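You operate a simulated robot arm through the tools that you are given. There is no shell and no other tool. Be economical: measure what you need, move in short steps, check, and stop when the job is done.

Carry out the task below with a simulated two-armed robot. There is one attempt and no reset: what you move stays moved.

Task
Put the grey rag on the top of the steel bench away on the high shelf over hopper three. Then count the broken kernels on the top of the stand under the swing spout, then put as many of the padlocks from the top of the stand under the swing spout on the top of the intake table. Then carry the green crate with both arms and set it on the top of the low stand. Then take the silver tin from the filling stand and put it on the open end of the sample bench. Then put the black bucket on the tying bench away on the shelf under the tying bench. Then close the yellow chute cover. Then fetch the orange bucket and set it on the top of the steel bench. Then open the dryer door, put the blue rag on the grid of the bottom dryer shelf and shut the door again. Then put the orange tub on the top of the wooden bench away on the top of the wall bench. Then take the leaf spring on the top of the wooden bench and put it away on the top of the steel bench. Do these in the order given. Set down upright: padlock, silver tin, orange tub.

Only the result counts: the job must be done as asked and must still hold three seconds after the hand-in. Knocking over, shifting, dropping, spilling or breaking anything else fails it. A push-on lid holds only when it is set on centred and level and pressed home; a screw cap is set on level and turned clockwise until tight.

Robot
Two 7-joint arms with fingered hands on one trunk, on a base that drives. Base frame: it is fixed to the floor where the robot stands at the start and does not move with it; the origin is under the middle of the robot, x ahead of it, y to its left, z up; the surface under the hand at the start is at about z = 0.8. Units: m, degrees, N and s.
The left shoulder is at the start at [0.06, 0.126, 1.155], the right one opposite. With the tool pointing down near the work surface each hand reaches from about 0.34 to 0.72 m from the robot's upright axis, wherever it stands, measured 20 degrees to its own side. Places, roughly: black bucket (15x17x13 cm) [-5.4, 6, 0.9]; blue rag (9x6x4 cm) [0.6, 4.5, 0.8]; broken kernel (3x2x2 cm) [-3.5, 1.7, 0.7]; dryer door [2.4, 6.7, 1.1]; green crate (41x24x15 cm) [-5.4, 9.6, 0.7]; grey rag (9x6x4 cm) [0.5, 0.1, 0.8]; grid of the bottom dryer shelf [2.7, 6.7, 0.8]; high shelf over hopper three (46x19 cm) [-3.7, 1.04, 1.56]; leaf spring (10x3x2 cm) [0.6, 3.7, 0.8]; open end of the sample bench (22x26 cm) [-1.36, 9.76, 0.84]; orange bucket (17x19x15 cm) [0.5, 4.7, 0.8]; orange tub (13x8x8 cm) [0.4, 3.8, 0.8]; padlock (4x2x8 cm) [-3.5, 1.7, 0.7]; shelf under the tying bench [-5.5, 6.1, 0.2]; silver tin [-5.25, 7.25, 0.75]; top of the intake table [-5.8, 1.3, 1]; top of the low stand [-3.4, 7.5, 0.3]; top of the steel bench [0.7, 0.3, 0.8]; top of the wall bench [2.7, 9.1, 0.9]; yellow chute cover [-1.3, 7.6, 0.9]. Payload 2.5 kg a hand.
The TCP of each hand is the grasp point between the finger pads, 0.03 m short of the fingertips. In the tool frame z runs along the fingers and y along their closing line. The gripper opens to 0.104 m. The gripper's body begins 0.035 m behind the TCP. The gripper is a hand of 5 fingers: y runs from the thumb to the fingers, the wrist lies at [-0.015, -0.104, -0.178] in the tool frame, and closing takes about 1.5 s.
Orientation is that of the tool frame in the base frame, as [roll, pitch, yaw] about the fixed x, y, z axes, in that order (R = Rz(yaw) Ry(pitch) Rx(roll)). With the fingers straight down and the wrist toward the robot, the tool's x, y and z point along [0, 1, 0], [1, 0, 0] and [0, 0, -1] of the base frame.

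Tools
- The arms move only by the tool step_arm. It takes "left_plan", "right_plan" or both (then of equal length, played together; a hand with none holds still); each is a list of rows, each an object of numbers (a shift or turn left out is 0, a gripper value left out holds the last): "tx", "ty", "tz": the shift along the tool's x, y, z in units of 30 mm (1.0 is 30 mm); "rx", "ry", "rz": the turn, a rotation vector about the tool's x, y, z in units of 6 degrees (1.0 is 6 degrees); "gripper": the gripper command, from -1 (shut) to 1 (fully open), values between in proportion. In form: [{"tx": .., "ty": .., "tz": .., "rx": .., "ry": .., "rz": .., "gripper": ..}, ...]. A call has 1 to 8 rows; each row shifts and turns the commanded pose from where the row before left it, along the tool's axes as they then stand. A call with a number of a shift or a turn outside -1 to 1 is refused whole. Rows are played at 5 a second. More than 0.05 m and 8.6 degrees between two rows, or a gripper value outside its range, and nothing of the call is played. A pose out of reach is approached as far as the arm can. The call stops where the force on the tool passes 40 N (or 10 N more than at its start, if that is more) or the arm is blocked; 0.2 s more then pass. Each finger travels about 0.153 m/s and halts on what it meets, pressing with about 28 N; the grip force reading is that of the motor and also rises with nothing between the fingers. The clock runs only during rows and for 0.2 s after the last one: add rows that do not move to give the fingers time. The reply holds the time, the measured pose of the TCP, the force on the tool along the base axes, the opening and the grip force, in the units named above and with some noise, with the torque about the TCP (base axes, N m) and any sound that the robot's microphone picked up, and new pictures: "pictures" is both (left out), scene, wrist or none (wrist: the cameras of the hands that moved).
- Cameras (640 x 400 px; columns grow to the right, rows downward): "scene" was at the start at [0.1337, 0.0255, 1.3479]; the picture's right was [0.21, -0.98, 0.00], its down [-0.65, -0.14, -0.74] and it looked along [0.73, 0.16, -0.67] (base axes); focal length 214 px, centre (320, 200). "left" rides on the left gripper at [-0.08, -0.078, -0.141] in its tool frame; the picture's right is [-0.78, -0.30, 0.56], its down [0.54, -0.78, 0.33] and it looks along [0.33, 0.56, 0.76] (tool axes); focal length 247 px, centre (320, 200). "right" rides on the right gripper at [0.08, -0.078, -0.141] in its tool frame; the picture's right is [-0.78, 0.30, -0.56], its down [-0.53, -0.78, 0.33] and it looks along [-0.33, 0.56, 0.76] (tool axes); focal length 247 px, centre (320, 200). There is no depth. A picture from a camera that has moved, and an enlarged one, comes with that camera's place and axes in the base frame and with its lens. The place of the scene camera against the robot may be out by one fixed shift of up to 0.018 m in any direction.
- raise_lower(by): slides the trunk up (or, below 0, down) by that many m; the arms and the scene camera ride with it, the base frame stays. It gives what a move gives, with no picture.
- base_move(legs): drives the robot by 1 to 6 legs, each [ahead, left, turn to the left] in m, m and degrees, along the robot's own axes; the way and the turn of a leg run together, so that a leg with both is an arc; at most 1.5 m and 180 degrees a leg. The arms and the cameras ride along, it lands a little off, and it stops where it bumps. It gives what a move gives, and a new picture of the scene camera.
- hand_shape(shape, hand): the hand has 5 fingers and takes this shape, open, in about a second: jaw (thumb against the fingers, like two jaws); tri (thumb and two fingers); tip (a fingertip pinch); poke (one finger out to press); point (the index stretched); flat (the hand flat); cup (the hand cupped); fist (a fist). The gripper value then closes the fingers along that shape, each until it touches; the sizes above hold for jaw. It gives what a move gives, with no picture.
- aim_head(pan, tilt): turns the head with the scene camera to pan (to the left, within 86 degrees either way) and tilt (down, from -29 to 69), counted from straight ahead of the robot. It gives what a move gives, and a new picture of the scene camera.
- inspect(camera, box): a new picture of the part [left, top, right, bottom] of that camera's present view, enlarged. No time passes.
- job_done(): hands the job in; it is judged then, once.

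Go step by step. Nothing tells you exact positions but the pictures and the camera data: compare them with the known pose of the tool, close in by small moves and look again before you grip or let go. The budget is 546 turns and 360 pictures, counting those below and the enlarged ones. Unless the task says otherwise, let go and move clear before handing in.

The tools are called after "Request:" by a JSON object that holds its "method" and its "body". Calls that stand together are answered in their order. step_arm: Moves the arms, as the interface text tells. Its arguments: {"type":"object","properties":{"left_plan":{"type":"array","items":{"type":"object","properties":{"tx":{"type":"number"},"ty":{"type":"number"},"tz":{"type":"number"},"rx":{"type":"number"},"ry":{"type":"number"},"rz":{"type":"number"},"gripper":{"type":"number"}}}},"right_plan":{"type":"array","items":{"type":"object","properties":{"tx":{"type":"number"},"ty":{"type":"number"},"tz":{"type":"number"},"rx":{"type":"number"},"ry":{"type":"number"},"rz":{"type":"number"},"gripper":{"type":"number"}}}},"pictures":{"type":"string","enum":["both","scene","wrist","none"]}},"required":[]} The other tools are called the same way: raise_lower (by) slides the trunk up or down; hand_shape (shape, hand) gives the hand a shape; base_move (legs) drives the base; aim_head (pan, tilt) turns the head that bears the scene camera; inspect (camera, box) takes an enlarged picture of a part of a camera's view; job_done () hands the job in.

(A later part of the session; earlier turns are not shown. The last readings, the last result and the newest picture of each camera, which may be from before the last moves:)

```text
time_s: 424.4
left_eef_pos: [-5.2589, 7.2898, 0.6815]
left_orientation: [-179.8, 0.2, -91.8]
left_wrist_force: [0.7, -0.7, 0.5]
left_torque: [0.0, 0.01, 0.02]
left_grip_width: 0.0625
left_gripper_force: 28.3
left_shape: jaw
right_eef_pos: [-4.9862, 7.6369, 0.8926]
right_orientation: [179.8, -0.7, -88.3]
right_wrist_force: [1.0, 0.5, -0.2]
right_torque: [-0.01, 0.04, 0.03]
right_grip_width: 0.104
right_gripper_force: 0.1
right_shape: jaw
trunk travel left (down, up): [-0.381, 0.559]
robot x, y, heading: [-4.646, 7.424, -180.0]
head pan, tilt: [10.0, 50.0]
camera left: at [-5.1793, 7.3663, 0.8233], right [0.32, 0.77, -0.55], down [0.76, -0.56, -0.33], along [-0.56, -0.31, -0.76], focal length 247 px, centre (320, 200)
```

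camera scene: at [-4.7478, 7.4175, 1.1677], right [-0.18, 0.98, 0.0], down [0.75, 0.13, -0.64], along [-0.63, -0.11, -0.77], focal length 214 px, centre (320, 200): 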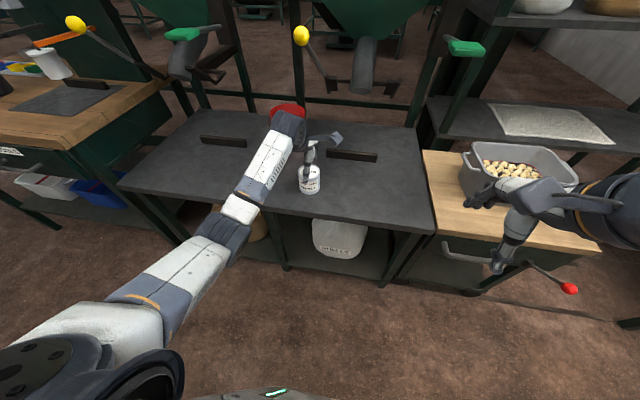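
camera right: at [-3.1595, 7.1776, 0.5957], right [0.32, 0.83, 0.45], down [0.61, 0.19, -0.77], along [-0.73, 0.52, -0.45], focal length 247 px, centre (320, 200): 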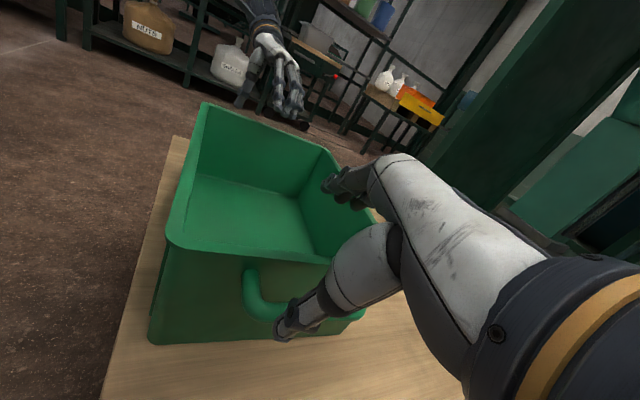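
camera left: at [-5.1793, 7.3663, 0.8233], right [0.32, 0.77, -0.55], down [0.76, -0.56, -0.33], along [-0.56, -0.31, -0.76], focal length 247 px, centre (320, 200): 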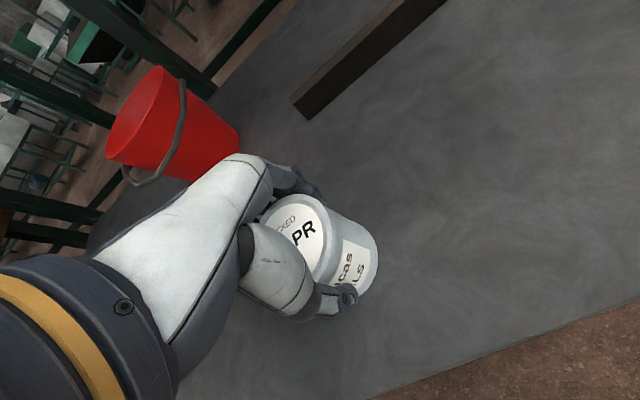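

The tin is gripped. Lifting it and backing away, then heading east to find the sample bench.

Request:
{"method": "raise_lower", "body": {"by": 0.36}}

Request:
{"method": "base_move", "body": {"legs": [[-0.25, 0, 0]]}}

Request:
{"method": "step_arm", "body": {"left_plan": [{"ty": -0.9}, {"ty": -0.9}, {"ty": -0.9}, {"ty": -0.9}, {"ty": -0.9}], "pictures": "wrist"}}

```text
time_s: 427.0
left_eef_pos: [-5.2483, 7.289, 0.9627]
left_orientation: [-176.9, -0.1, -91.8]
left_wrist_force: [0.9, -0.1, -5.2]
left_torque: [0.06, -0.03, 0.01]
left_grip_width: 0.0627
left_gripper_force: 28.2
left_shape: jaw
right_eef_pos: [-4.9847, 7.637, 1.1932]
right_orientation: [179.7, -0.7, -88.3]
right_wrist_force: [1.2, 0.1, 0.3]
right_torque: [0.01, 0.03, -0.02]
right_grip_width: 0.1039
right_gripper_force: 0.0
right_shape: jaw
trunk travel left (down, up): [-0.679, 0.261]
robot x, y, heading: [-4.6469, 7.4214, -180.2]
head pan, tilt: [10.0, 50.0]
stopped: the force on the tool passed its limit at 50 N (the readings are from after the stop); the commanded pose is now the measured one
```

```text
time_s: 428.9
left_eef_pos: [-4.9971, 7.2902, 0.9628]
left_orientation: [-177.0, 0.1, -91.7]
left_wrist_force: [0.4, -0.2, -2.3]
left_torque: [0.01, 0.01, 0.01]
left_grip_width: 0.0625
left_gripper_force: 28.4
left_shape: jaw
right_eef_pos: [-4.7356, 7.6369, 1.1916]
right_orientation: [179.7, -0.8, -88.2]
right_wrist_force: [-0.3, -0.1, 0.6]
right_torque: [0.02, 0.01, -0.03]
right_grip_width: 0.1037
right_gripper_force: 0.0
right_shape: jaw
trunk travel left (down, up): [-0.679, 0.261]
robot x, y, heading: [-4.392, 7.4217, -179.9]
head pan, tilt: [10.0, 50.0]
camera scene: at [-4.4961, 7.418, 1.4661], right [-0.18, 0.98, 0.0], down [0.75, 0.14, -0.64], along [-0.63, -0.11, -0.77], focal length 214 px, centre (320, 200)
```

scene: 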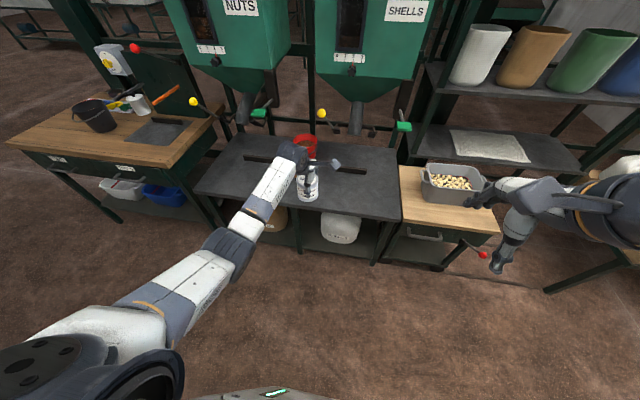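

```text
time_s: 430.1
left_eef_pos: [-4.8608, 7.2857, 0.9694]
left_orientation: [-177.0, 0.0, -91.5]
left_wrist_force: [-0.3, 0.0, -3.0]
left_torque: [0.03, 0.02, 0.01]
left_grip_width: 0.0625
left_gripper_force: 28.6
left_shape: jaw
right_eef_pos: [-4.7349, 7.6364, 1.1918]
right_orientation: [180.0, -0.7, -88.3]
right_wrist_force: [0.6, 0.2, -0.1]
right_torque: [0.0, 0.01, 0.02]
right_grip_width: 0.1039
right_gripper_force: 0.1
right_shape: jaw
trunk travel left (down, up): [-0.679, 0.261]
robot x, y, heading: [-4.3914, 7.4247, -179.8]
head pan, tilt: [10.0, 50.0]
camera left: at [-4.7882, 7.3631, 1.1142], right [0.35, 0.77, -0.54], down [0.78, -0.56, -0.29], along [-0.53, -0.32, -0.79], focal length 247 px, centre (320, 200)
```

left: 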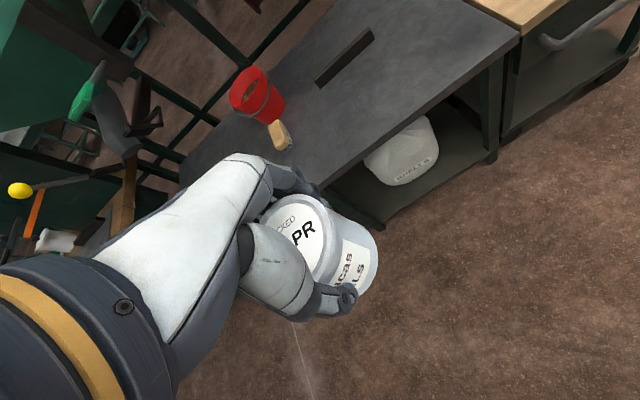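

The rise stopped because the hand touched the hopper outlet overhead; nothing appears displaced. I'll inspect that area, then continue.

Request:
{"method": "inspect", "body": {"camera": "scene", "box": [180, 60, 440, 222]}}

Request:
{"method": "step_arm", "body": {"left_plan": [{"rx": -0.5, "tz": -0.5}, {"tz": -0.8}, {"tz": -0.8}], "pictures": "none"}}

Request:
{"method": "base_move", "body": {"legs": [[0, 0, 89.8], [0.95, 0, 0], [0, 0, 90]]}}

Request:
{"method": "aim_head", "body": {"pan": 25, "tilt": 20}}

```text
2.46 times, centred on (310, 141) of scene
camera zoom: at [-4.4962, 7.4179, 1.4661], right [-0.18, 0.98, 0.0], down [0.75, 0.14, -0.64], along [-0.63, -0.11, -0.77], focal length 528 px, centre (345, 345)
```

zoom: 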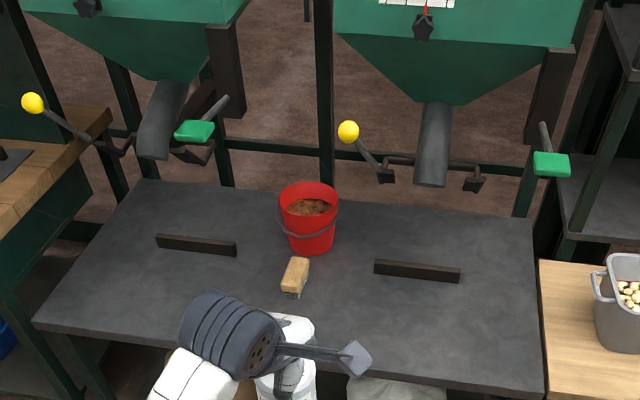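

```text
time_s: 430.9
left_eef_pos: [-4.8626, 7.2855, 1.0326]
left_orientation: [179.9, -0.1, -91.7]
left_wrist_force: [-0.4, -0.2, -2.0]
left_torque: [0.01, -0.02, -0.02]
left_grip_width: 0.0624
left_gripper_force: 27.7
left_shape: jaw
right_eef_pos: [-4.7362, 7.6383, 1.1919]
right_orientation: [179.8, -0.7, -88.2]
right_wrist_force: [0.5, -0.1, 0.1]
right_torque: [0.04, 0.02, -0.01]
right_grip_width: 0.1037
right_gripper_force: 0.0
right_shape: jaw
trunk travel left (down, up): [-0.679, 0.261]
robot x, y, heading: [-4.3894, 7.4234, -179.7]
head pan, tilt: [10.0, 50.0]
```

```text
time_s: 443.5
left_eef_pos: [-3.9066, 6.6044, 1.0334]
left_orientation: [179.8, 0.0, 87.1]
left_wrist_force: [0.0, -0.3, -2.3]
left_torque: [-0.01, 0.02, 0.0]
left_grip_width: 0.0614
left_gripper_force: 27.9
left_shape: jaw
right_eef_pos: [-4.0427, 6.255, 1.1923]
right_orientation: [179.8, -0.8, 90.5]
right_wrist_force: [1.1, -0.2, 0.2]
right_torque: [0.01, 0.0, -0.02]
right_grip_width: 0.1039
right_gripper_force: 0.1
right_shape: jaw
trunk travel left (down, up): [-0.679, 0.261]
robot x, y, heading: [-4.3806, 6.475, -0.8]
head pan, tilt: [10.0, 50.0]
camera scene: at [-4.2525, 6.4951, 1.466], right [0.15, -0.99, 0.0], down [-0.76, -0.12, -0.64], along [0.63, 0.1, -0.77], focal length 214 px, centre (320, 200)
```

scene: 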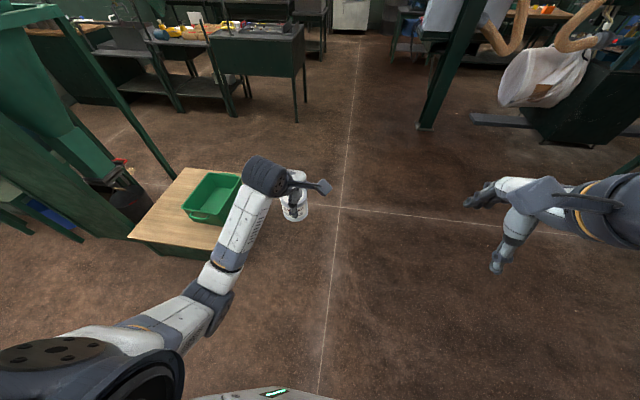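

```text
time_s: 444.4
left_eef_pos: [-3.9071, 6.6047, 1.0328]
left_orientation: [-180.0, -0.1, 87.1]
left_wrist_force: [-0.2, -0.2, -3.0]
left_torque: [0.01, 0.03, -0.04]
left_grip_width: 0.0618
left_gripper_force: 27.6
left_shape: jaw
right_eef_pos: [-4.0429, 6.255, 1.1915]
right_orientation: [179.8, -0.7, 90.5]
right_wrist_force: [0.1, 0.8, 0.1]
right_torque: [-0.02, -0.05, 0.01]
right_grip_width: 0.104
right_gripper_force: 0.1
right_shape: jaw
trunk travel left (down, up): [-0.679, 0.261]
robot x, y, heading: [-4.3811, 6.4763, -1.2]
head pan, tilt: [25.0, 20.0]
camera scene: at [-4.2434, 6.5208, 1.5115], right [0.41, -0.91, 0.0], down [-0.31, -0.14, -0.94], along [0.86, 0.38, -0.34], focal length 214 px, centre (320, 200)
```

scene: 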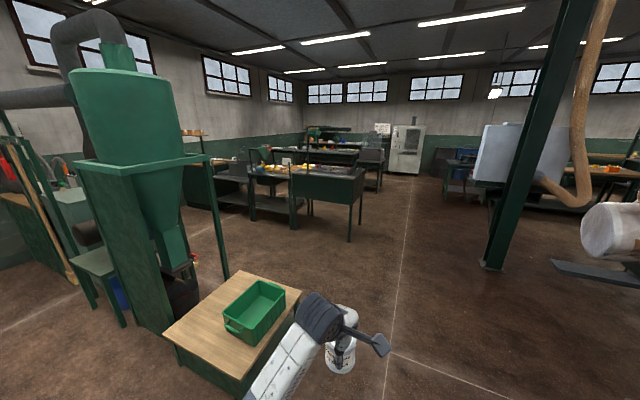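

Benches lie ahead between x≈-1.75 and the north wall. Driving east, then turning north up the gap.

Request:
{"method": "base_move", "body": {"legs": [[1.3, 0, 1], [0.6, 0, 0], [0, 0, 90]]}}

Request:
{"method": "aim_head", "body": {"pan": -20, "tilt": 22}}

```text
time_s: 457.8
left_eef_pos: [-2.6102, 6.9143, 1.0329]
left_orientation: [180.0, -0.1, 177.5]
left_wrist_force: [-1.1, 0.2, -2.5]
left_torque: [-0.02, -0.03, 0.01]
left_grip_width: 0.0608
left_gripper_force: 28.4
left_shape: jaw
right_eef_pos: [-2.2616, 6.7798, 1.1928]
right_orientation: [179.7, -0.7, -179.1]
right_wrist_force: [0.4, 0.6, -0.5]
right_torque: [-0.03, 0.01, 0.0]
right_grip_width: 0.1038
right_gripper_force: 0.0
right_shape: jaw
trunk travel left (down, up): [-0.679, 0.261]
robot x, y, heading: [-2.4811, 6.4393, 89.0]
head pan, tilt: [25.0, 20.0]
camera scene: at [-2.5051, 6.5739, 1.5116], right [0.91, 0.41, 0.0], down [0.14, -0.31, -0.94], along [-0.39, 0.86, -0.34], focal length 214 px, centre (320, 200)
```

scene: 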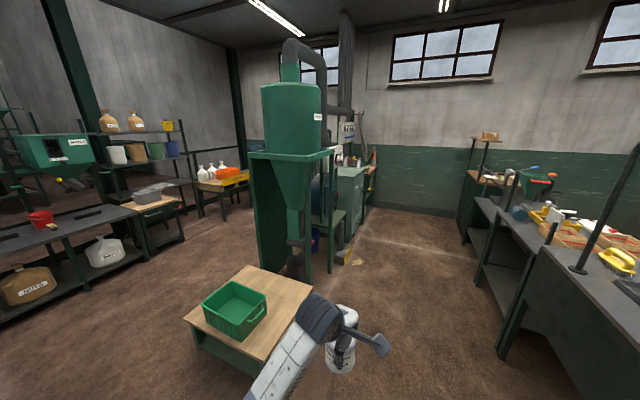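

```text
time_s: 458.9
left_eef_pos: [-2.6103, 6.9132, 1.034]
left_orientation: [180.0, -0.1, 177.4]
left_wrist_force: [0.9, 0.2, -2.4]
left_torque: [-0.01, 0.02, 0.02]
left_grip_width: 0.0609
left_gripper_force: 28.4
left_shape: jaw
right_eef_pos: [-2.2609, 6.7797, 1.1912]
right_orientation: [179.8, -0.7, -179.2]
right_wrist_force: [0.1, 0.2, -0.1]
right_torque: [0.0, 0.0, 0.01]
right_grip_width: 0.1039
right_gripper_force: 0.0
right_shape: jaw
trunk travel left (down, up): [-0.679, 0.261]
robot x, y, heading: [-2.4808, 6.4425, 89.1]
head pan, tilt: [-20.0, 22.0]
camera scene: at [-2.434, 6.5758, 1.5084], right [0.94, -0.35, 0.0], down [-0.13, -0.35, -0.93], along [0.33, 0.87, -0.37], focal length 214 px, centre (320, 200)
```

scene: 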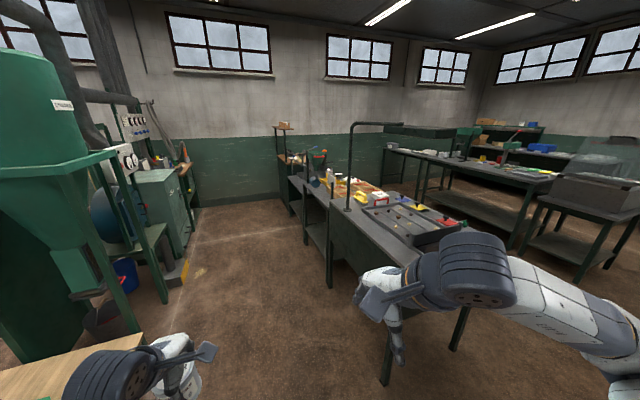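

The sample bench runs along x≈-1.78 north to y≈9.8. Driving up the aisle to its north end.

Request:
{"method": "base_move", "body": {"legs": [[1.5, -0.1, 0.9], [1.5, 0, 0]]}}

Request:
{"method": "aim_head", "body": {"pan": -60, "tilt": 35}}

```text
refused: leg 1 is longer than a leg can be; nothing moved
```

```text
time_s: 460.0
left_eef_pos: [-2.6105, 6.9138, 1.0332]
left_orientation: [-179.9, -0.1, 177.4]
left_wrist_force: [-0.6, 0.2, -2.4]
left_torque: [0.0, 0.0, -0.04]
left_grip_width: 0.0611
left_gripper_force: 27.4
left_shape: jaw
right_eef_pos: [-2.2606, 6.7807, 1.1919]
right_orientation: [179.8, -0.7, -179.1]
right_wrist_force: [0.2, 0.7, -0.8]
right_torque: [0.02, 0.0, 0.01]
right_grip_width: 0.1036
right_gripper_force: 0.0
right_shape: jaw
trunk travel left (down, up): [-0.679, 0.261]
robot x, y, heading: [-2.477, 6.4397, 89.1]
head pan, tilt: [-60.0, 35.0]
camera scene: at [-2.39, 6.532, 1.4878], right [0.49, -0.87, 0.0], down [-0.5, -0.28, -0.82], along [0.71, 0.4, -0.57], focal length 214 px, centre (320, 200)
```

scene: 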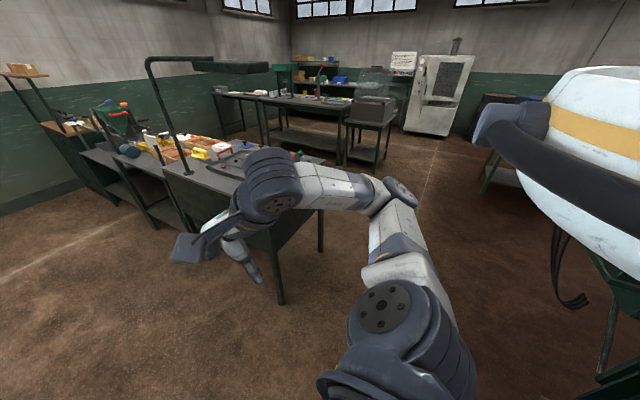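

Request:
{"method": "base_move", "body": {"legs": [[1.45, -0.1, 0.9], [1.45, 0, 0]]}}

```text
time_s: 474.1
left_eef_pos: [-2.5249, 9.8247, 1.0329]
left_orientation: [-179.9, -0.1, 178.4]
left_wrist_force: [0.2, 0.8, -2.0]
left_torque: [-0.03, -0.02, 0.0]
left_grip_width: 0.0604
left_gripper_force: 28.3
left_shape: jaw
right_eef_pos: [-2.1729, 9.6978, 1.1907]
right_orientation: [179.8, -0.7, -178.1]
right_wrist_force: [0.2, 0.5, -0.4]
right_torque: [-0.03, 0.0, -0.03]
right_grip_width: 0.1038
right_gripper_force: 0.0
right_shape: jaw
trunk travel left (down, up): [-0.679, 0.261]
robot x, y, heading: [-2.3858, 9.3561, 90.5]
head pan, tilt: [-60.0, 35.0]
camera scene: at [-2.2977, 9.4464, 1.4878], right [0.5, -0.86, 0.0], down [-0.5, -0.29, -0.82], along [0.71, 0.41, -0.57], focal length 214 px, centre (320, 200)
```

scene: 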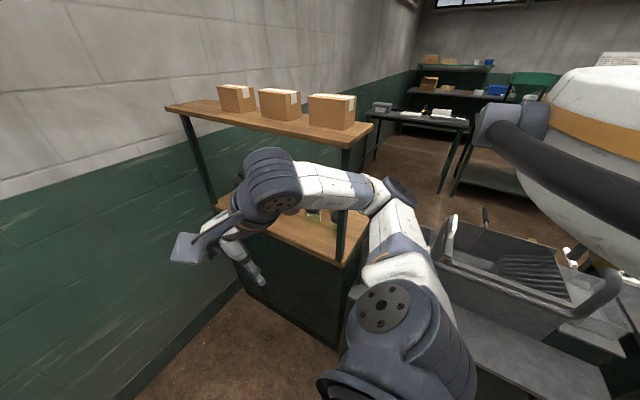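

A wooden cabinet with a shelf stands at the north-east; I'll back up a little and face east to see the bench end.

Request:
{"method": "base_move", "body": {"legs": [[-0.45, 0.05, 0], [0, 0, -90.5]]}}

Request:
{"method": "aim_head", "body": {"pan": 20, "tilt": 35}}

```text
time_s: 480.6
left_eef_pos: [-1.9659, 9.0443, 1.0338]
left_orientation: [-179.9, -0.1, 89.5]
left_wrist_force: [0.2, 1.0, -2.4]
left_torque: [0.0, 0.0, -0.03]
left_grip_width: 0.0603
left_gripper_force: 28.0
left_shape: jaw
right_eef_pos: [-2.0862, 8.6896, 1.1916]
right_orientation: [179.7, -0.8, 92.9]
right_wrist_force: [0.3, -0.5, -0.5]
right_torque: [-0.01, -0.02, -0.03]
right_grip_width: 0.1038
right_gripper_force: 0.0
right_shape: jaw
trunk travel left (down, up): [-0.679, 0.261]
robot x, y, heading: [-2.4314, 8.8978, 1.5]
head pan, tilt: [-60.0, 35.0]
camera scene: at [-2.3351, 8.8304, 1.4878], right [-0.85, -0.52, 0.0], down [-0.3, 0.49, -0.82], along [0.43, -0.7, -0.57], focal length 214 px, centre (320, 200)
```

scene: 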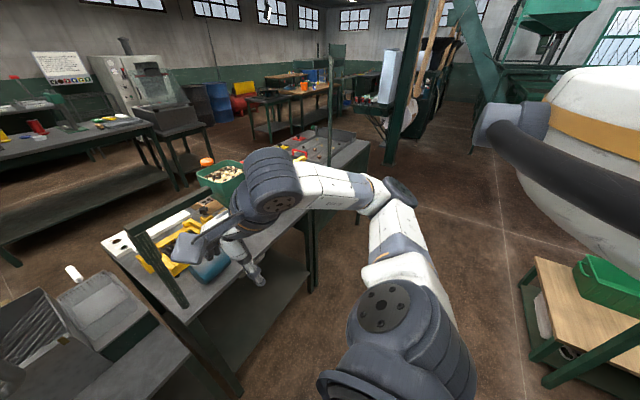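

```text
time_s: 482.1
left_eef_pos: [-1.9648, 9.0446, 1.033]
left_orientation: [180.0, -0.1, 89.6]
left_wrist_force: [-0.8, 0.3, -2.1]
left_torque: [0.01, 0.04, 0.01]
left_grip_width: 0.0598
left_gripper_force: 27.8
left_shape: jaw
right_eef_pos: [-2.0857, 8.69, 1.1921]
right_orientation: [179.8, -0.7, 93.1]
right_wrist_force: [-0.3, 0.1, 0.0]
right_torque: [0.01, -0.01, -0.01]
right_grip_width: 0.1037
right_gripper_force: 0.1
right_shape: jaw
trunk travel left (down, up): [-0.679, 0.261]
robot x, y, heading: [-2.4342, 8.8966, 1.3]
head pan, tilt: [20.0, 35.0]
camera scene: at [-2.2988, 8.9376, 1.4878], right [0.36, -0.93, 0.0], down [-0.53, -0.21, -0.82], along [0.76, 0.3, -0.57], focal length 214 px, centre (320, 200)
```

scene: 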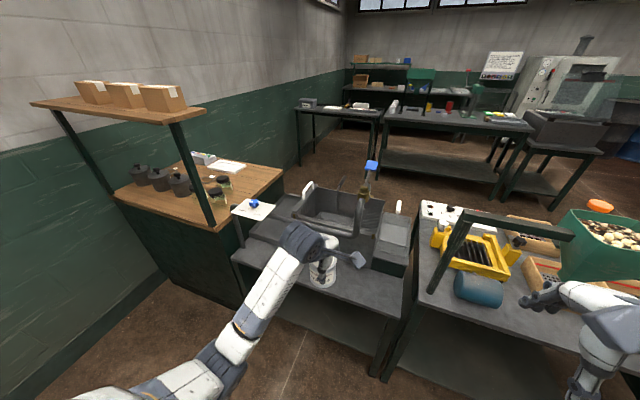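

The target spot is on the right-hand end of the wooden desk (sample bench). I'll line up west of it at y≈9.64 and look again.

Request:
{"method": "base_move", "body": {"legs": [[0.1, 0.73, -1.3]]}}

Request:
{"method": "aim_head", "body": {"pan": 8, "tilt": 38}}

```text
time_s: 486.1
left_eef_pos: [-1.8739, 9.7703, 1.0328]
left_orientation: [-180.0, -0.1, 88.6]
left_wrist_force: [0.1, -0.2, -2.0]
left_torque: [-0.03, 0.02, -0.01]
left_grip_width: 0.0601
left_gripper_force: 28.0
left_shape: jaw
right_eef_pos: [-1.9995, 9.4182, 1.1923]
right_orientation: [179.8, -0.7, 92.0]
right_wrist_force: [-0.5, 0.6, -0.3]
right_torque: [0.01, 0.01, 0.02]
right_grip_width: 0.1037
right_gripper_force: 0.0
right_shape: jaw
trunk travel left (down, up): [-0.679, 0.261]
robot x, y, heading: [-2.3447, 9.6341, 0.6]
head pan, tilt: [20.0, 35.0]
camera scene: at [-2.2091, 9.6689, 1.4878], right [0.35, -0.94, 0.0], down [-0.54, -0.2, -0.82], along [0.77, 0.29, -0.57], focal length 214 px, centre (320, 200)
```

scene: 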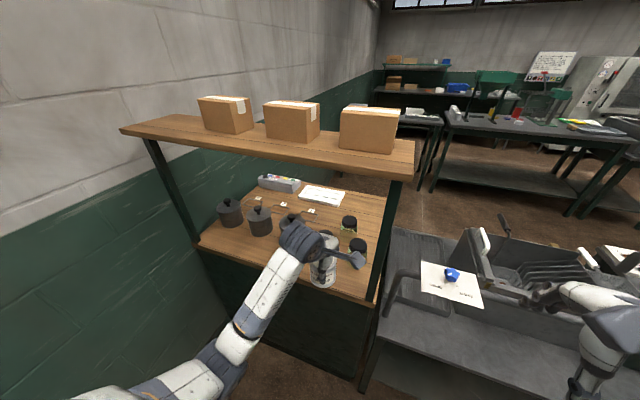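

```text
time_s: 486.9
left_eef_pos: [-1.8723, 9.7714, 1.0324]
left_orientation: [180.0, 0.0, 88.6]
left_wrist_force: [-1.0, 0.8, -2.4]
left_torque: [-0.04, 0.02, 0.01]
left_grip_width: 0.0604
left_gripper_force: 28.1
left_shape: jaw
right_eef_pos: [-1.9996, 9.4186, 1.192]
right_orientation: [179.8, -0.7, 92.2]
right_wrist_force: [-0.2, 0.1, 0.6]
right_torque: [0.0, 0.02, 0.01]
right_grip_width: 0.1038
right_gripper_force: 0.0
right_shape: jaw
trunk travel left (down, up): [-0.679, 0.261]
robot x, y, heading: [-2.3468, 9.627, 0.4]
head pan, tilt: [8.0, 38.0]
camera scene: at [-2.2063, 9.6506, 1.4832], right [0.15, -0.99, 0.0], down [-0.61, -0.09, -0.79], along [0.78, 0.12, -0.62], focal length 214 px, centre (320, 200)
```

scene: 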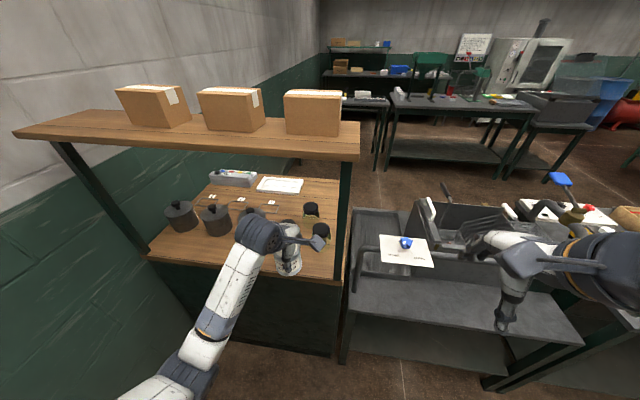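

Measured: shelf edge x≈-1.83 at z≈1.29, a post at (-1.80, 9.65), jars at (-1.53, 9.80) and (-1.65, 9.74). I'll pre-raise the hands, then lower the trunk so the left arm can pass under the shelf.

Request:
{"method": "step_arm", "body": {"left_plan": [{"tz": -0.9}, {"tz": -0.9}, {"tz": -0.9}, {"tz": -0.9}, {"tz": -0.9}, {"tz": -0.9}, {"tz": -0.9}, {"tz": -0.7}], "right_plan": [{"tz": -0.8, "ty": 0.4}, {"tz": -0.8, "ty": 0.4}, {"tz": -0.8, "ty": 0.4}, {"tz": -0.8, "ty": 0.4}, {"tz": -0.8, "ty": 0.4}, {"tz": -0.8, "ty": 0.4}, {"tz": -0.8, "ty": 0.4}, {}], "pictures": "none"}}

Request:
{"method": "raise_lower", "body": {"by": -0.25}}

```text
time_s: 488.6
left_eef_pos: [-1.8791, 9.7692, 1.2179]
left_orientation: [-177.8, -0.7, 88.4]
left_wrist_force: [-0.4, 1.9, -7.4]
left_torque: [-0.17, -0.01, 0.05]
left_grip_width: 0.06
left_gripper_force: 27.7
left_shape: jaw
right_eef_pos: [-1.9165, 9.4184, 1.3589]
right_orientation: [179.9, -0.7, 92.2]
right_wrist_force: [-0.6, -0.4, -0.5]
right_torque: [0.01, -0.02, -0.02]
right_grip_width: 0.1037
right_gripper_force: 0.0
right_shape: jaw
trunk travel left (down, up): [-0.679, 0.261]
robot x, y, heading: [-2.3468, 9.6317, 0.6]
head pan, tilt: [8.0, 38.0]
stopped in row 8 (left hand): the force on the tool passed its limit at 52 N (the readings are from after the stop); the commanded pose is now the measured one
```

```text
time_s: 491.2
left_eef_pos: [-1.8786, 9.7687, 0.9701]
left_orientation: [-177.9, -0.7, 88.4]
left_wrist_force: [-0.5, 0.9, -1.7]
left_torque: [-0.02, 0.0, -0.01]
left_grip_width: 0.0599
left_gripper_force: 28.2
left_shape: jaw
right_eef_pos: [-1.9163, 9.4183, 1.11]
right_orientation: [179.7, -0.7, 92.2]
right_wrist_force: [0.3, 0.0, -1.0]
right_torque: [0.0, -0.03, -0.01]
right_grip_width: 0.1039
right_gripper_force: 0.1
right_shape: jaw
trunk travel left (down, up): [-0.429, 0.511]
robot x, y, heading: [-2.3425, 9.6332, 0.4]
head pan, tilt: [8.0, 38.0]
```

The hand bumped the shelf edge while rising. Checking the boxes and the tin.

Request:
{"method": "aim_head", "body": {"pan": 10, "tilt": 25}}

Request:
{"method": "step_arm", "body": {"left_plan": [{"rx": -0.36, "ry": 0.1}], "pictures": "wrist"}}

```text
time_s: 491.9
left_eef_pos: [-1.8785, 9.7691, 0.9694]
left_orientation: [-177.9, -0.7, 88.4]
left_wrist_force: [0.3, 1.0, -1.5]
left_torque: [-0.02, 0.01, -0.01]
left_grip_width: 0.0601
left_gripper_force: 27.8
left_shape: jaw
right_eef_pos: [-1.9165, 9.418, 1.1097]
right_orientation: [179.8, -0.7, 92.1]
right_wrist_force: [0.1, -0.1, 0.0]
right_torque: [-0.01, -0.01, 0.0]
right_grip_width: 0.1038
right_gripper_force: 0.1
right_shape: jaw
trunk travel left (down, up): [-0.429, 0.511]
robot x, y, heading: [-2.3438, 9.6294, 0.3]
head pan, tilt: [10.0, 25.0]
camera scene: at [-2.2013, 9.6545, 1.2535], right [0.18, -0.98, 0.0], down [-0.42, -0.08, -0.91], along [0.89, 0.16, -0.42], focal length 214 px, centre (320, 200)
```

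scene: 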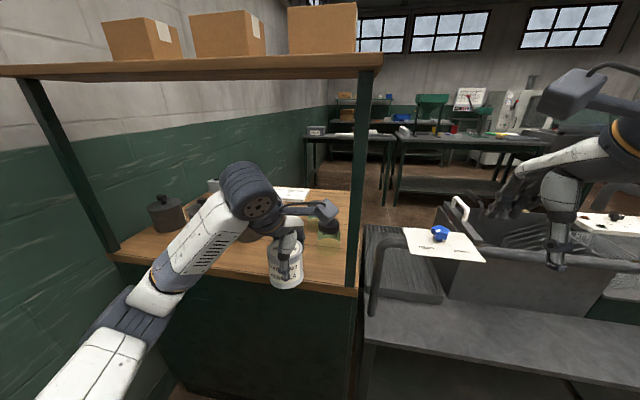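

```text
time_s: 492.3
left_eef_pos: [-1.8797, 9.769, 0.9693]
left_orientation: [179.8, -1.4, 88.4]
left_wrist_force: [0.4, 0.3, -1.6]
left_torque: [-0.02, 0.0, 0.01]
left_grip_width: 0.06
left_gripper_force: 27.6
left_shape: jaw
right_eef_pos: [-1.9176, 9.418, 1.109]
right_orientation: [179.8, -0.7, 92.2]
right_wrist_force: [-0.1, 0.4, -0.2]
right_torque: [-0.01, -0.02, -0.01]
right_grip_width: 0.1041
right_gripper_force: 0.1
right_shape: jaw
trunk travel left (down, up): [-0.429, 0.511]
robot x, y, heading: [-2.3432, 9.6301, 0.5]
head pan, tilt: [10.0, 25.0]
camera left: at [-1.9594, 9.6875, 1.1088], right [-0.32, -0.75, -0.58], down [-0.76, 0.56, -0.32], along [0.57, 0.34, -0.75], focal length 247 px, centre (320, 200)
```

left: 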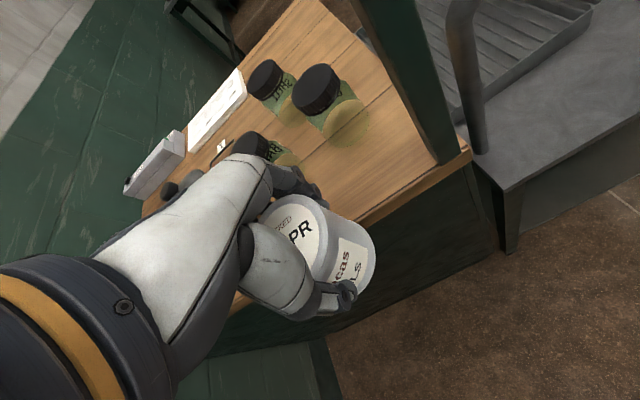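

The boxes are undisturbed and the tin is held. Shifting the hand slightly up and north, then driving in under the shelf.

Request:
{"method": "step_arm", "body": {"left_plan": [{"tx": 0.6, "tz": -0.35, "ry": -0.2}, {"tx": 0.6, "tz": -0.35}, {"tx": 0.63, "tz": -0.3}], "pictures": "none"}}

Request:
{"method": "base_move", "body": {"legs": [[0.2, -0.03, -0.4]]}}

Request:
{"method": "step_arm", "body": {"left_plan": [{}], "pictures": "wrist"}}

```text
time_s: 493.1
left_eef_pos: [-1.877, 9.8232, 0.9992]
left_orientation: [179.8, -0.2, 88.3]
left_wrist_force: [-0.5, -0.5, -1.3]
left_torque: [-0.03, 0.0, 0.0]
left_grip_width: 0.06
left_gripper_force: 27.4
left_shape: jaw
right_eef_pos: [-1.9171, 9.4182, 1.1095]
right_orientation: [179.9, -0.7, 92.1]
right_wrist_force: [-0.6, 0.0, -0.6]
right_torque: [0.02, 0.0, -0.02]
right_grip_width: 0.1038
right_gripper_force: 0.1
right_shape: jaw
trunk travel left (down, up): [-0.429, 0.511]
robot x, y, heading: [-2.345, 9.6306, 0.3]
head pan, tilt: [10.0, 25.0]
```

```text
time_s: 494.7
left_eef_pos: [-1.6798, 9.7899, 1.0008]
left_orientation: [179.9, -0.2, 87.8]
left_wrist_force: [-0.9, 0.5, -2.7]
left_torque: [0.0, 0.02, 0.02]
left_grip_width: 0.0598
left_gripper_force: 28.3
left_shape: jaw
right_eef_pos: [-1.7227, 9.3846, 1.1104]
right_orientation: [179.9, -0.7, 91.7]
right_wrist_force: [0.0, -0.1, 0.2]
right_torque: [0.0, -0.04, -0.03]
right_grip_width: 0.1041
right_gripper_force: 0.1
right_shape: jaw
trunk travel left (down, up): [-0.429, 0.511]
robot x, y, heading: [-2.1524, 9.5982, 0.0]
head pan, tilt: [10.0, 25.0]
camera scene: at [-2.0057, 9.6243, 1.2535], right [0.17, -0.98, 0.0], down [-0.42, -0.07, -0.91], along [0.89, 0.16, -0.42], focal length 214 px, centre (320, 200)
```

scene: 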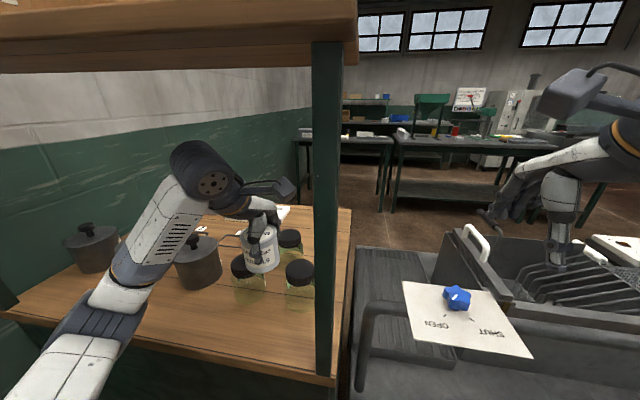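

```text
time_s: 495.1
left_eef_pos: [-1.6796, 9.7911, 0.9986]
left_orientation: [179.9, -0.2, 87.8]
left_wrist_force: [0.0, 0.6, -1.6]
left_torque: [-0.04, -0.01, 0.0]
left_grip_width: 0.06
left_gripper_force: 28.5
left_shape: jaw
right_eef_pos: [-1.723, 9.3851, 1.1081]
right_orientation: [179.8, -0.6, 91.7]
right_wrist_force: [0.9, 1.1, -0.1]
right_torque: [0.04, 0.03, 0.0]
right_grip_width: 0.1035
right_gripper_force: 0.1
right_shape: jaw
trunk travel left (down, up): [-0.429, 0.511]
robot x, y, heading: [-2.1511, 9.6002, -0.4]
head pan, tilt: [10.0, 25.0]
camera left: at [-1.761, 9.7122, 1.1405], right [-0.32, -0.76, -0.56], down [-0.76, 0.56, -0.33], along [0.57, 0.31, -0.76], focal length 247 px, centre (320, 200)
```

left: 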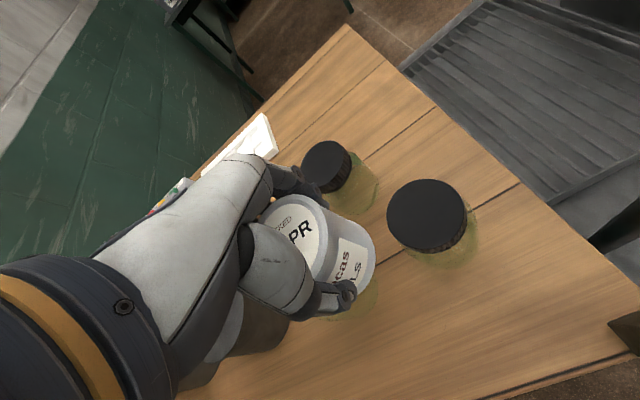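

Request:
{"method": "base_move", "body": {"legs": [[0.125, -0.015, 0.3]]}}

Request:
{"method": "step_arm", "body": {"left_plan": [{"ty": 0.7}, {"ty": 0.7}, {"ty": 0.7}, {"ty": 0.7}, {"ty": 0.7}, {"ty": 0.7}, {"ty": 0.5}], "pictures": "both"}}

```text
time_s: 496.4
left_eef_pos: [-1.5559, 9.7794, 1.0005]
left_orientation: [180.0, 0.0, 88.2]
left_wrist_force: [-0.6, 0.6, -2.0]
left_torque: [-0.04, 0.02, 0.02]
left_grip_width: 0.06
left_gripper_force: 28.5
left_shape: jaw
right_eef_pos: [-1.5974, 9.3729, 1.1094]
right_orientation: [179.8, -0.7, 92.0]
right_wrist_force: [1.3, 0.5, -0.9]
right_torque: [-0.01, 0.03, 0.01]
right_grip_width: 0.1038
right_gripper_force: 0.2
right_shape: jaw
trunk travel left (down, up): [-0.429, 0.511]
robot x, y, heading: [-2.0214, 9.5845, 0.1]
head pan, tilt: [10.0, 25.0]
camera scene: at [-1.8807, 9.6107, 1.2535], right [0.18, -0.98, 0.0], down [-0.42, -0.08, -0.91], along [0.89, 0.16, -0.42], focal length 214 px, centre (320, 200)
```

scene: 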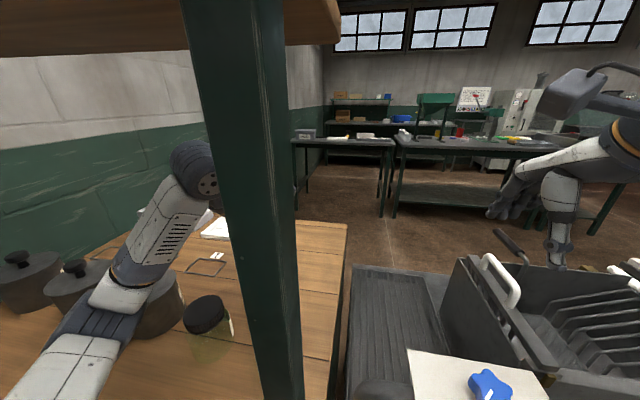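

```text
time_s: 498.0
left_eef_pos: [-1.4148, 9.7751, 1.0014]
left_orientation: [180.0, -0.2, 88.2]
left_wrist_force: [0.1, -0.3, -2.4]
left_torque: [-0.02, -0.04, 0.03]
left_grip_width: 0.0599
left_gripper_force: 28.7
left_shape: jaw
right_eef_pos: [-1.5966, 9.3722, 1.1099]
right_orientation: [179.9, -0.7, 92.1]
right_wrist_force: [-0.2, -0.1, -0.6]
right_torque: [0.01, 0.03, -0.01]
right_grip_width: 0.1038
right_gripper_force: 0.0
right_shape: jaw
trunk travel left (down, up): [-0.429, 0.511]
robot x, y, heading: [-2.0236, 9.5859, 0.5]
head pan, tilt: [10.0, 25.0]
camera scene: at [-1.8809, 9.6107, 1.2535], right [0.18, -0.98, 0.0], down [-0.42, -0.08, -0.91], along [0.89, 0.16, -0.42], focal length 214 px, centre (320, 200)
camera left: at [-1.4962, 9.6967, 1.1428], right [-0.32, -0.76, -0.56], down [-0.76, 0.56, -0.33], along [0.57, 0.32, -0.76], focal length 247 px, centre (320, 200)
```

scene: 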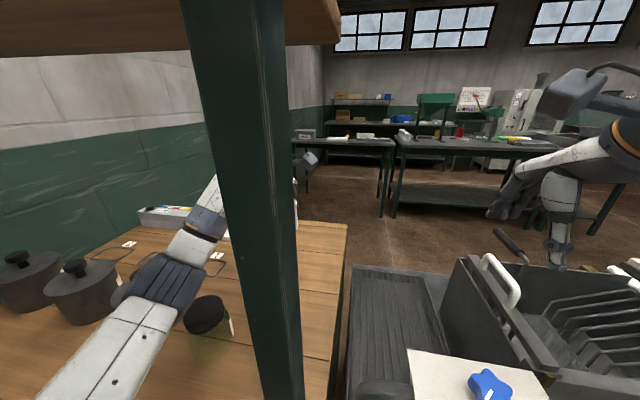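
left: 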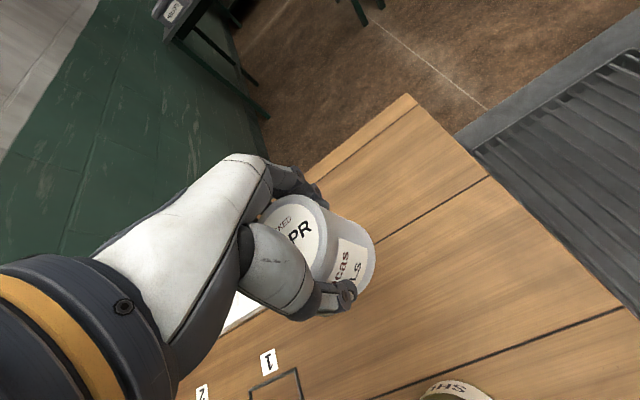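

The spot is right, but the elbow is above a jar. I'll raise the trunk 5 cm to keep the elbow high while lowering the hand with the arm, watching the elbow.

Request:
{"method": "raise_lower", "body": {"by": 0.05}}

Request:
{"method": "step_arm", "body": {"left_plan": [{"tz": 0.6, "ty": -0.2}, {"tz": 0.6, "ty": -0.2}, {"tz": 0.6}, {"tz": 0.6}, {"tz": 0.4}], "pictures": "both"}}

```text
time_s: 498.9
left_eef_pos: [-1.4157, 9.7765, 1.053]
left_orientation: [179.9, -0.1, 88.2]
left_wrist_force: [-1.2, 0.5, -2.5]
left_torque: [-0.05, -0.01, 0.0]
left_grip_width: 0.0599
left_gripper_force: 27.4
left_shape: jaw
right_eef_pos: [-1.5977, 9.3732, 1.1591]
right_orientation: [179.8, -0.7, 92.0]
right_wrist_force: [0.2, 0.0, -0.3]
right_torque: [-0.01, -0.01, 0.0]
right_grip_width: 0.1037
right_gripper_force: 0.0
right_shape: jaw
trunk travel left (down, up): [-0.479, 0.461]
robot x, y, heading: [-2.0212, 9.5875, 0.1]
head pan, tilt: [10.0, 25.0]
```

```text
time_s: 500.1
left_eef_pos: [-1.4273, 9.7774, 0.9674]
left_orientation: [179.8, -0.2, 88.2]
left_wrist_force: [0.1, -0.5, -1.7]
left_torque: [-0.01, -0.04, -0.01]
left_grip_width: 0.0599
left_gripper_force: 28.5
left_shape: jaw
right_eef_pos: [-1.5969, 9.3733, 1.1609]
right_orientation: [179.7, -0.7, 92.0]
right_wrist_force: [1.0, 0.0, -0.1]
right_torque: [0.03, -0.03, 0.03]
right_grip_width: 0.1037
right_gripper_force: 0.1
right_shape: jaw
trunk travel left (down, up): [-0.479, 0.461]
robot x, y, heading: [-2.0235, 9.5847, 0.3]
head pan, tilt: [10.0, 25.0]
camera scene: at [-1.8809, 9.6108, 1.3035], right [0.18, -0.98, 0.0], down [-0.42, -0.08, -0.91], along [0.89, 0.16, -0.42], focal length 214 px, centre (320, 200)
camera left: at [-1.5084, 9.6987, 1.108], right [-0.32, -0.77, -0.56], down [-0.76, 0.56, -0.33], along [0.57, 0.32, -0.76], focal length 247 px, centre (320, 200)
```

scene: 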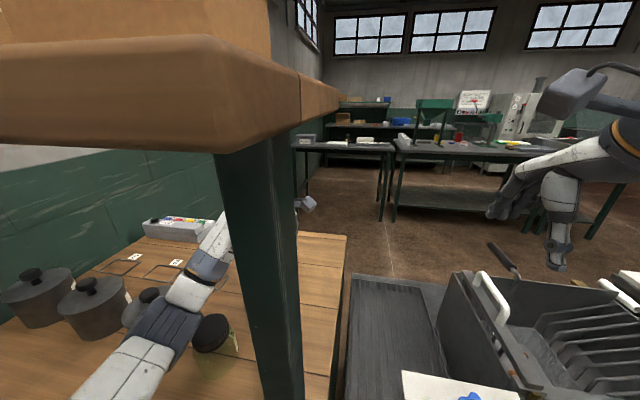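
left: 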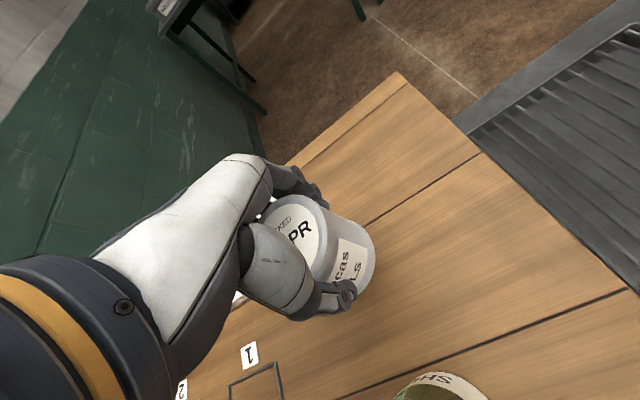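

Elbow is still about 6 cm above the jar's level. Continuing down in steps.

Request:
{"method": "step_arm", "body": {"left_plan": [{"tz": 0.5}, {"tz": 0.5}, {"tz": 0.5}, {"tz": 0.4}], "pictures": "both"}}

```text
time_s: 501.1
left_eef_pos: [-1.4278, 9.7755, 0.9086]
left_orientation: [179.9, -0.2, 88.0]
left_wrist_force: [0.1, 0.4, -1.8]
left_torque: [-0.02, -0.04, 0.05]
left_grip_width: 0.0596
left_gripper_force: 27.9
left_shape: jaw
right_eef_pos: [-1.5982, 9.3727, 1.1587]
right_orientation: [179.8, -0.6, 92.1]
right_wrist_force: [-0.5, -0.8, 0.0]
right_torque: [-0.01, -0.03, 0.0]
right_grip_width: 0.1037
right_gripper_force: 0.0
right_shape: jaw
trunk travel left (down, up): [-0.479, 0.461]
robot x, y, heading: [-2.0245, 9.586, 0.1]
head pan, tilt: [10.0, 25.0]
camera scene: at [-1.881, 9.6105, 1.303], right [0.18, -0.98, 0.0], down [-0.42, -0.08, -0.91], along [0.89, 0.16, -0.42], focal length 214 px, centre (320, 200)
camera left: at [-1.5074, 9.6967, 1.0492], right [-0.32, -0.76, -0.56], down [-0.76, 0.56, -0.33], along [0.57, 0.32, -0.76], focal length 247 px, centre (320, 200)
```

scene: 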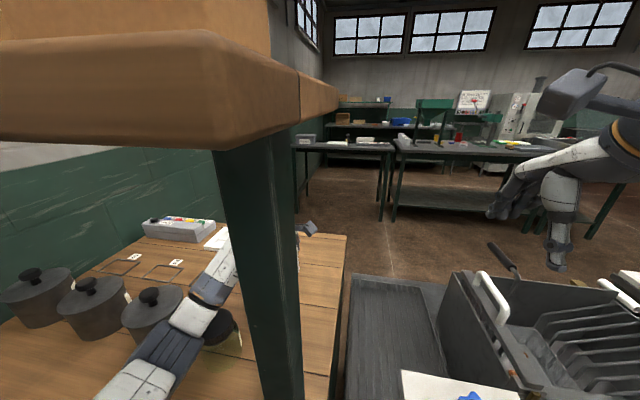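
left: 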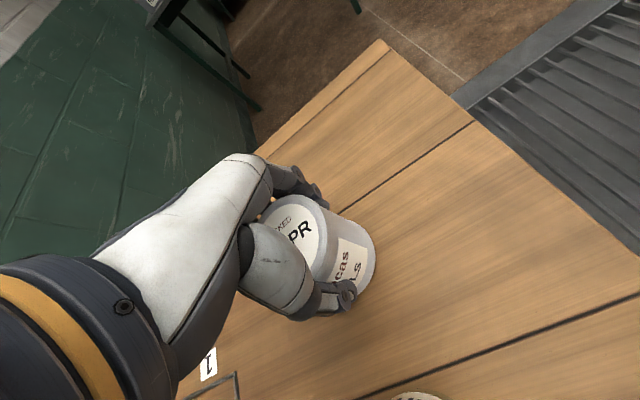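

Request:
{"method": "step_arm", "body": {"left_plan": [{"tz": 0.3}, {"tz": 0.2}, {"tz": 0.2}, {"tz": 0.15}, {"tz": 0.1}], "pictures": "scene"}}

```text
time_s: 502.3
left_eef_pos: [-1.4252, 9.7747, 0.8943]
left_orientation: [178.4, -0.1, 88.0]
left_wrist_force: [-1.1, 0.3, 37.6]
left_torque: [0.11, 0.12, 0.03]
left_grip_width: 0.0598
left_gripper_force: 28.1
left_shape: jaw
right_eef_pos: [-1.5995, 9.3734, 1.1612]
right_orientation: [179.6, -0.8, 92.0]
right_wrist_force: [-0.1, -0.4, 0.7]
right_torque: [0.03, 0.01, 0.01]
right_grip_width: 0.1038
right_gripper_force: 0.1
right_shape: jaw
trunk travel left (down, up): [-0.479, 0.461]
robot x, y, heading: [-2.0227, 9.5841, 0.4]
head pan, tilt: [10.0, 25.0]
camera scene: at [-1.8854, 9.6094, 1.3045], right [0.18, -0.98, 0.0], down [-0.41, -0.07, -0.91], along [0.89, 0.16, -0.42], focal length 214 px, centre (320, 200)
```

scene: 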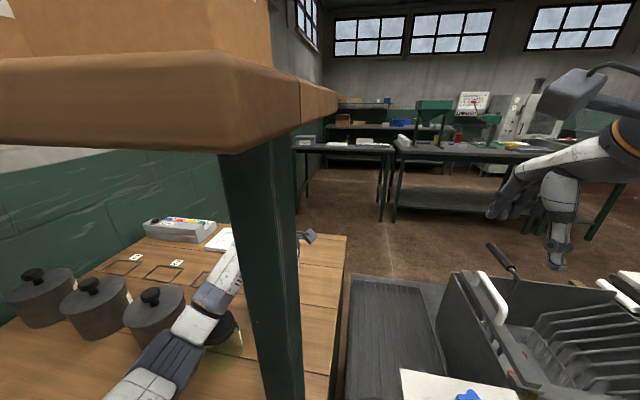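

Contact with the desk. Easing off and releasing.

Request:
{"method": "step_arm", "body": {"left_plan": [{"tz": -0.4}, {}, {"gripper": -0.1}, {"gripper": 0.1}, {"gripper": 0.35}, {"gripper": 0.6}, {"gripper": 0.7}, {}], "pictures": "wrist"}}

```text
time_s: 504.1
left_eef_pos: [-1.4269, 9.7764, 0.8951]
left_orientation: [179.9, -0.3, 88.3]
left_wrist_force: [0.2, -0.4, -0.3]
left_torque: [0.0, 0.02, -0.02]
left_grip_width: 0.0883
left_gripper_force: 0.1
left_shape: jaw
right_eef_pos: [-1.5961, 9.3737, 1.1606]
right_orientation: [179.8, -0.7, 92.0]
right_wrist_force: [0.3, 0.0, 0.6]
right_torque: [0.03, 0.0, 0.01]
right_grip_width: 0.1039
right_gripper_force: 0.0
right_shape: jaw
trunk travel left (down, up): [-0.479, 0.461]
robot x, y, heading: [-2.0229, 9.5843, 0.3]
head pan, tilt: [10.0, 25.0]
camera left: at [-1.5075, 9.6976, 1.0354], right [-0.32, -0.76, -0.56], down [-0.76, 0.56, -0.33], along [0.57, 0.32, -0.76], focal length 247 px, centre (320, 200)
```

left: 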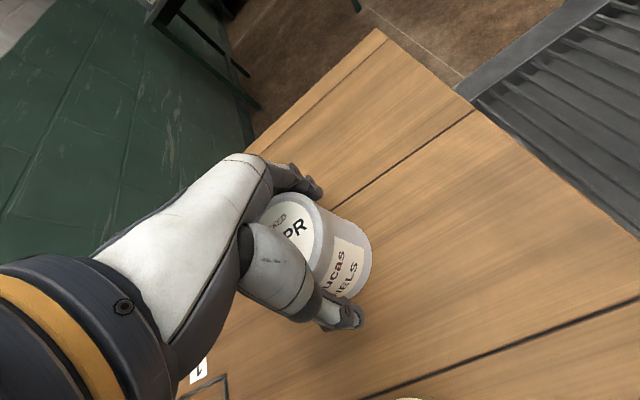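

Tin stands upright. Opening fully, lifting straight up and retracting.

Request:
{"method": "step_arm", "body": {"left_plan": [{"gripper": 1}, {"tz": -0.5}, {"tz": -0.8}, {"tz": -0.9}, {"tz": -0.9}, {"tz": -0.9}, {}], "pictures": "wrist"}}

```text
time_s: 505.7
left_eef_pos: [-1.4284, 9.7761, 1.0155]
left_orientation: [179.8, -0.1, 88.2]
left_wrist_force: [-1.5, 0.5, 0.1]
left_torque: [0.0, -0.01, 0.0]
left_grip_width: 0.1037
left_gripper_force: 0.1
left_shape: jaw
right_eef_pos: [-1.5971, 9.373, 1.1597]
right_orientation: [179.8, -0.6, 91.9]
right_wrist_force: [-0.4, 0.0, 0.7]
right_torque: [-0.02, 0.03, -0.05]
right_grip_width: 0.1039
right_gripper_force: 0.1
right_shape: jaw
trunk travel left (down, up): [-0.479, 0.461]
robot x, y, heading: [-2.0243, 9.5843, 0.1]
head pan, tilt: [10.0, 25.0]
camera left: at [-1.509, 9.6971, 1.1558], right [-0.32, -0.76, -0.56], down [-0.76, 0.56, -0.33], along [0.57, 0.32, -0.76], focal length 247 px, centre (320, 200)
```

left: 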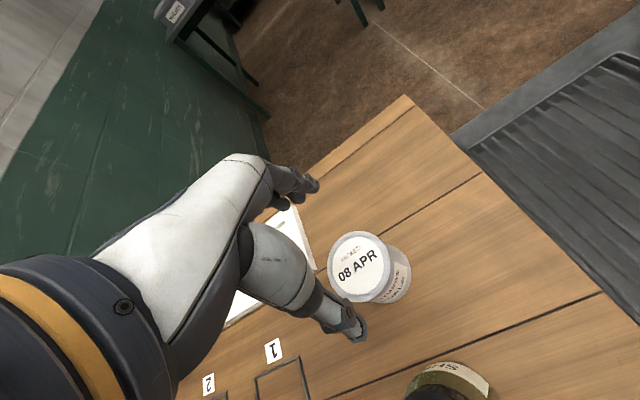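

Tin is in place. Backing straight out.

Request:
{"method": "base_move", "body": {"legs": [[-0.5, 0.02, 0]]}}

```text
time_s: 508.6
left_eef_pos: [-1.9252, 9.7938, 1.0147]
left_orientation: [179.7, -0.1, 88.3]
left_wrist_force: [-0.3, -0.1, 0.9]
left_torque: [-0.02, -0.01, 0.02]
left_grip_width: 0.1036
left_gripper_force: 0.1
left_shape: jaw
right_eef_pos: [-2.0931, 9.3907, 1.1606]
right_orientation: [179.8, -0.7, 92.1]
right_wrist_force: [-0.8, -0.5, 0.5]
right_torque: [-0.02, 0.0, 0.01]
right_grip_width: 0.1039
right_gripper_force: 0.1
right_shape: jaw
trunk travel left (down, up): [-0.479, 0.461]
robot x, y, heading: [-2.5185, 9.6019, 0.6]
head pan, tilt: [10.0, 25.0]
camera scene: at [-2.3772, 9.6273, 1.3036], right [0.18, -0.98, 0.0], down [-0.42, -0.08, -0.91], along [0.89, 0.16, -0.42], focal length 214 px, centre (320, 200)
```

scene: 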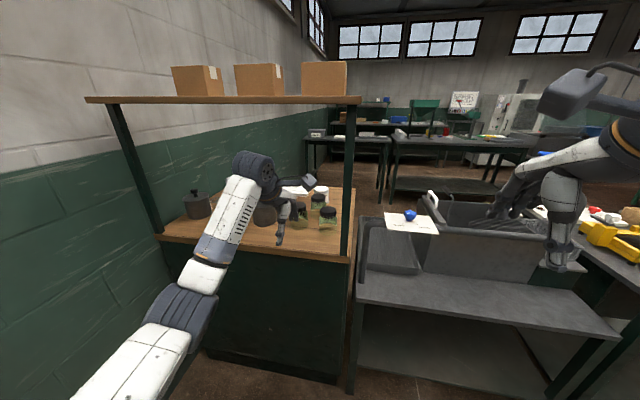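

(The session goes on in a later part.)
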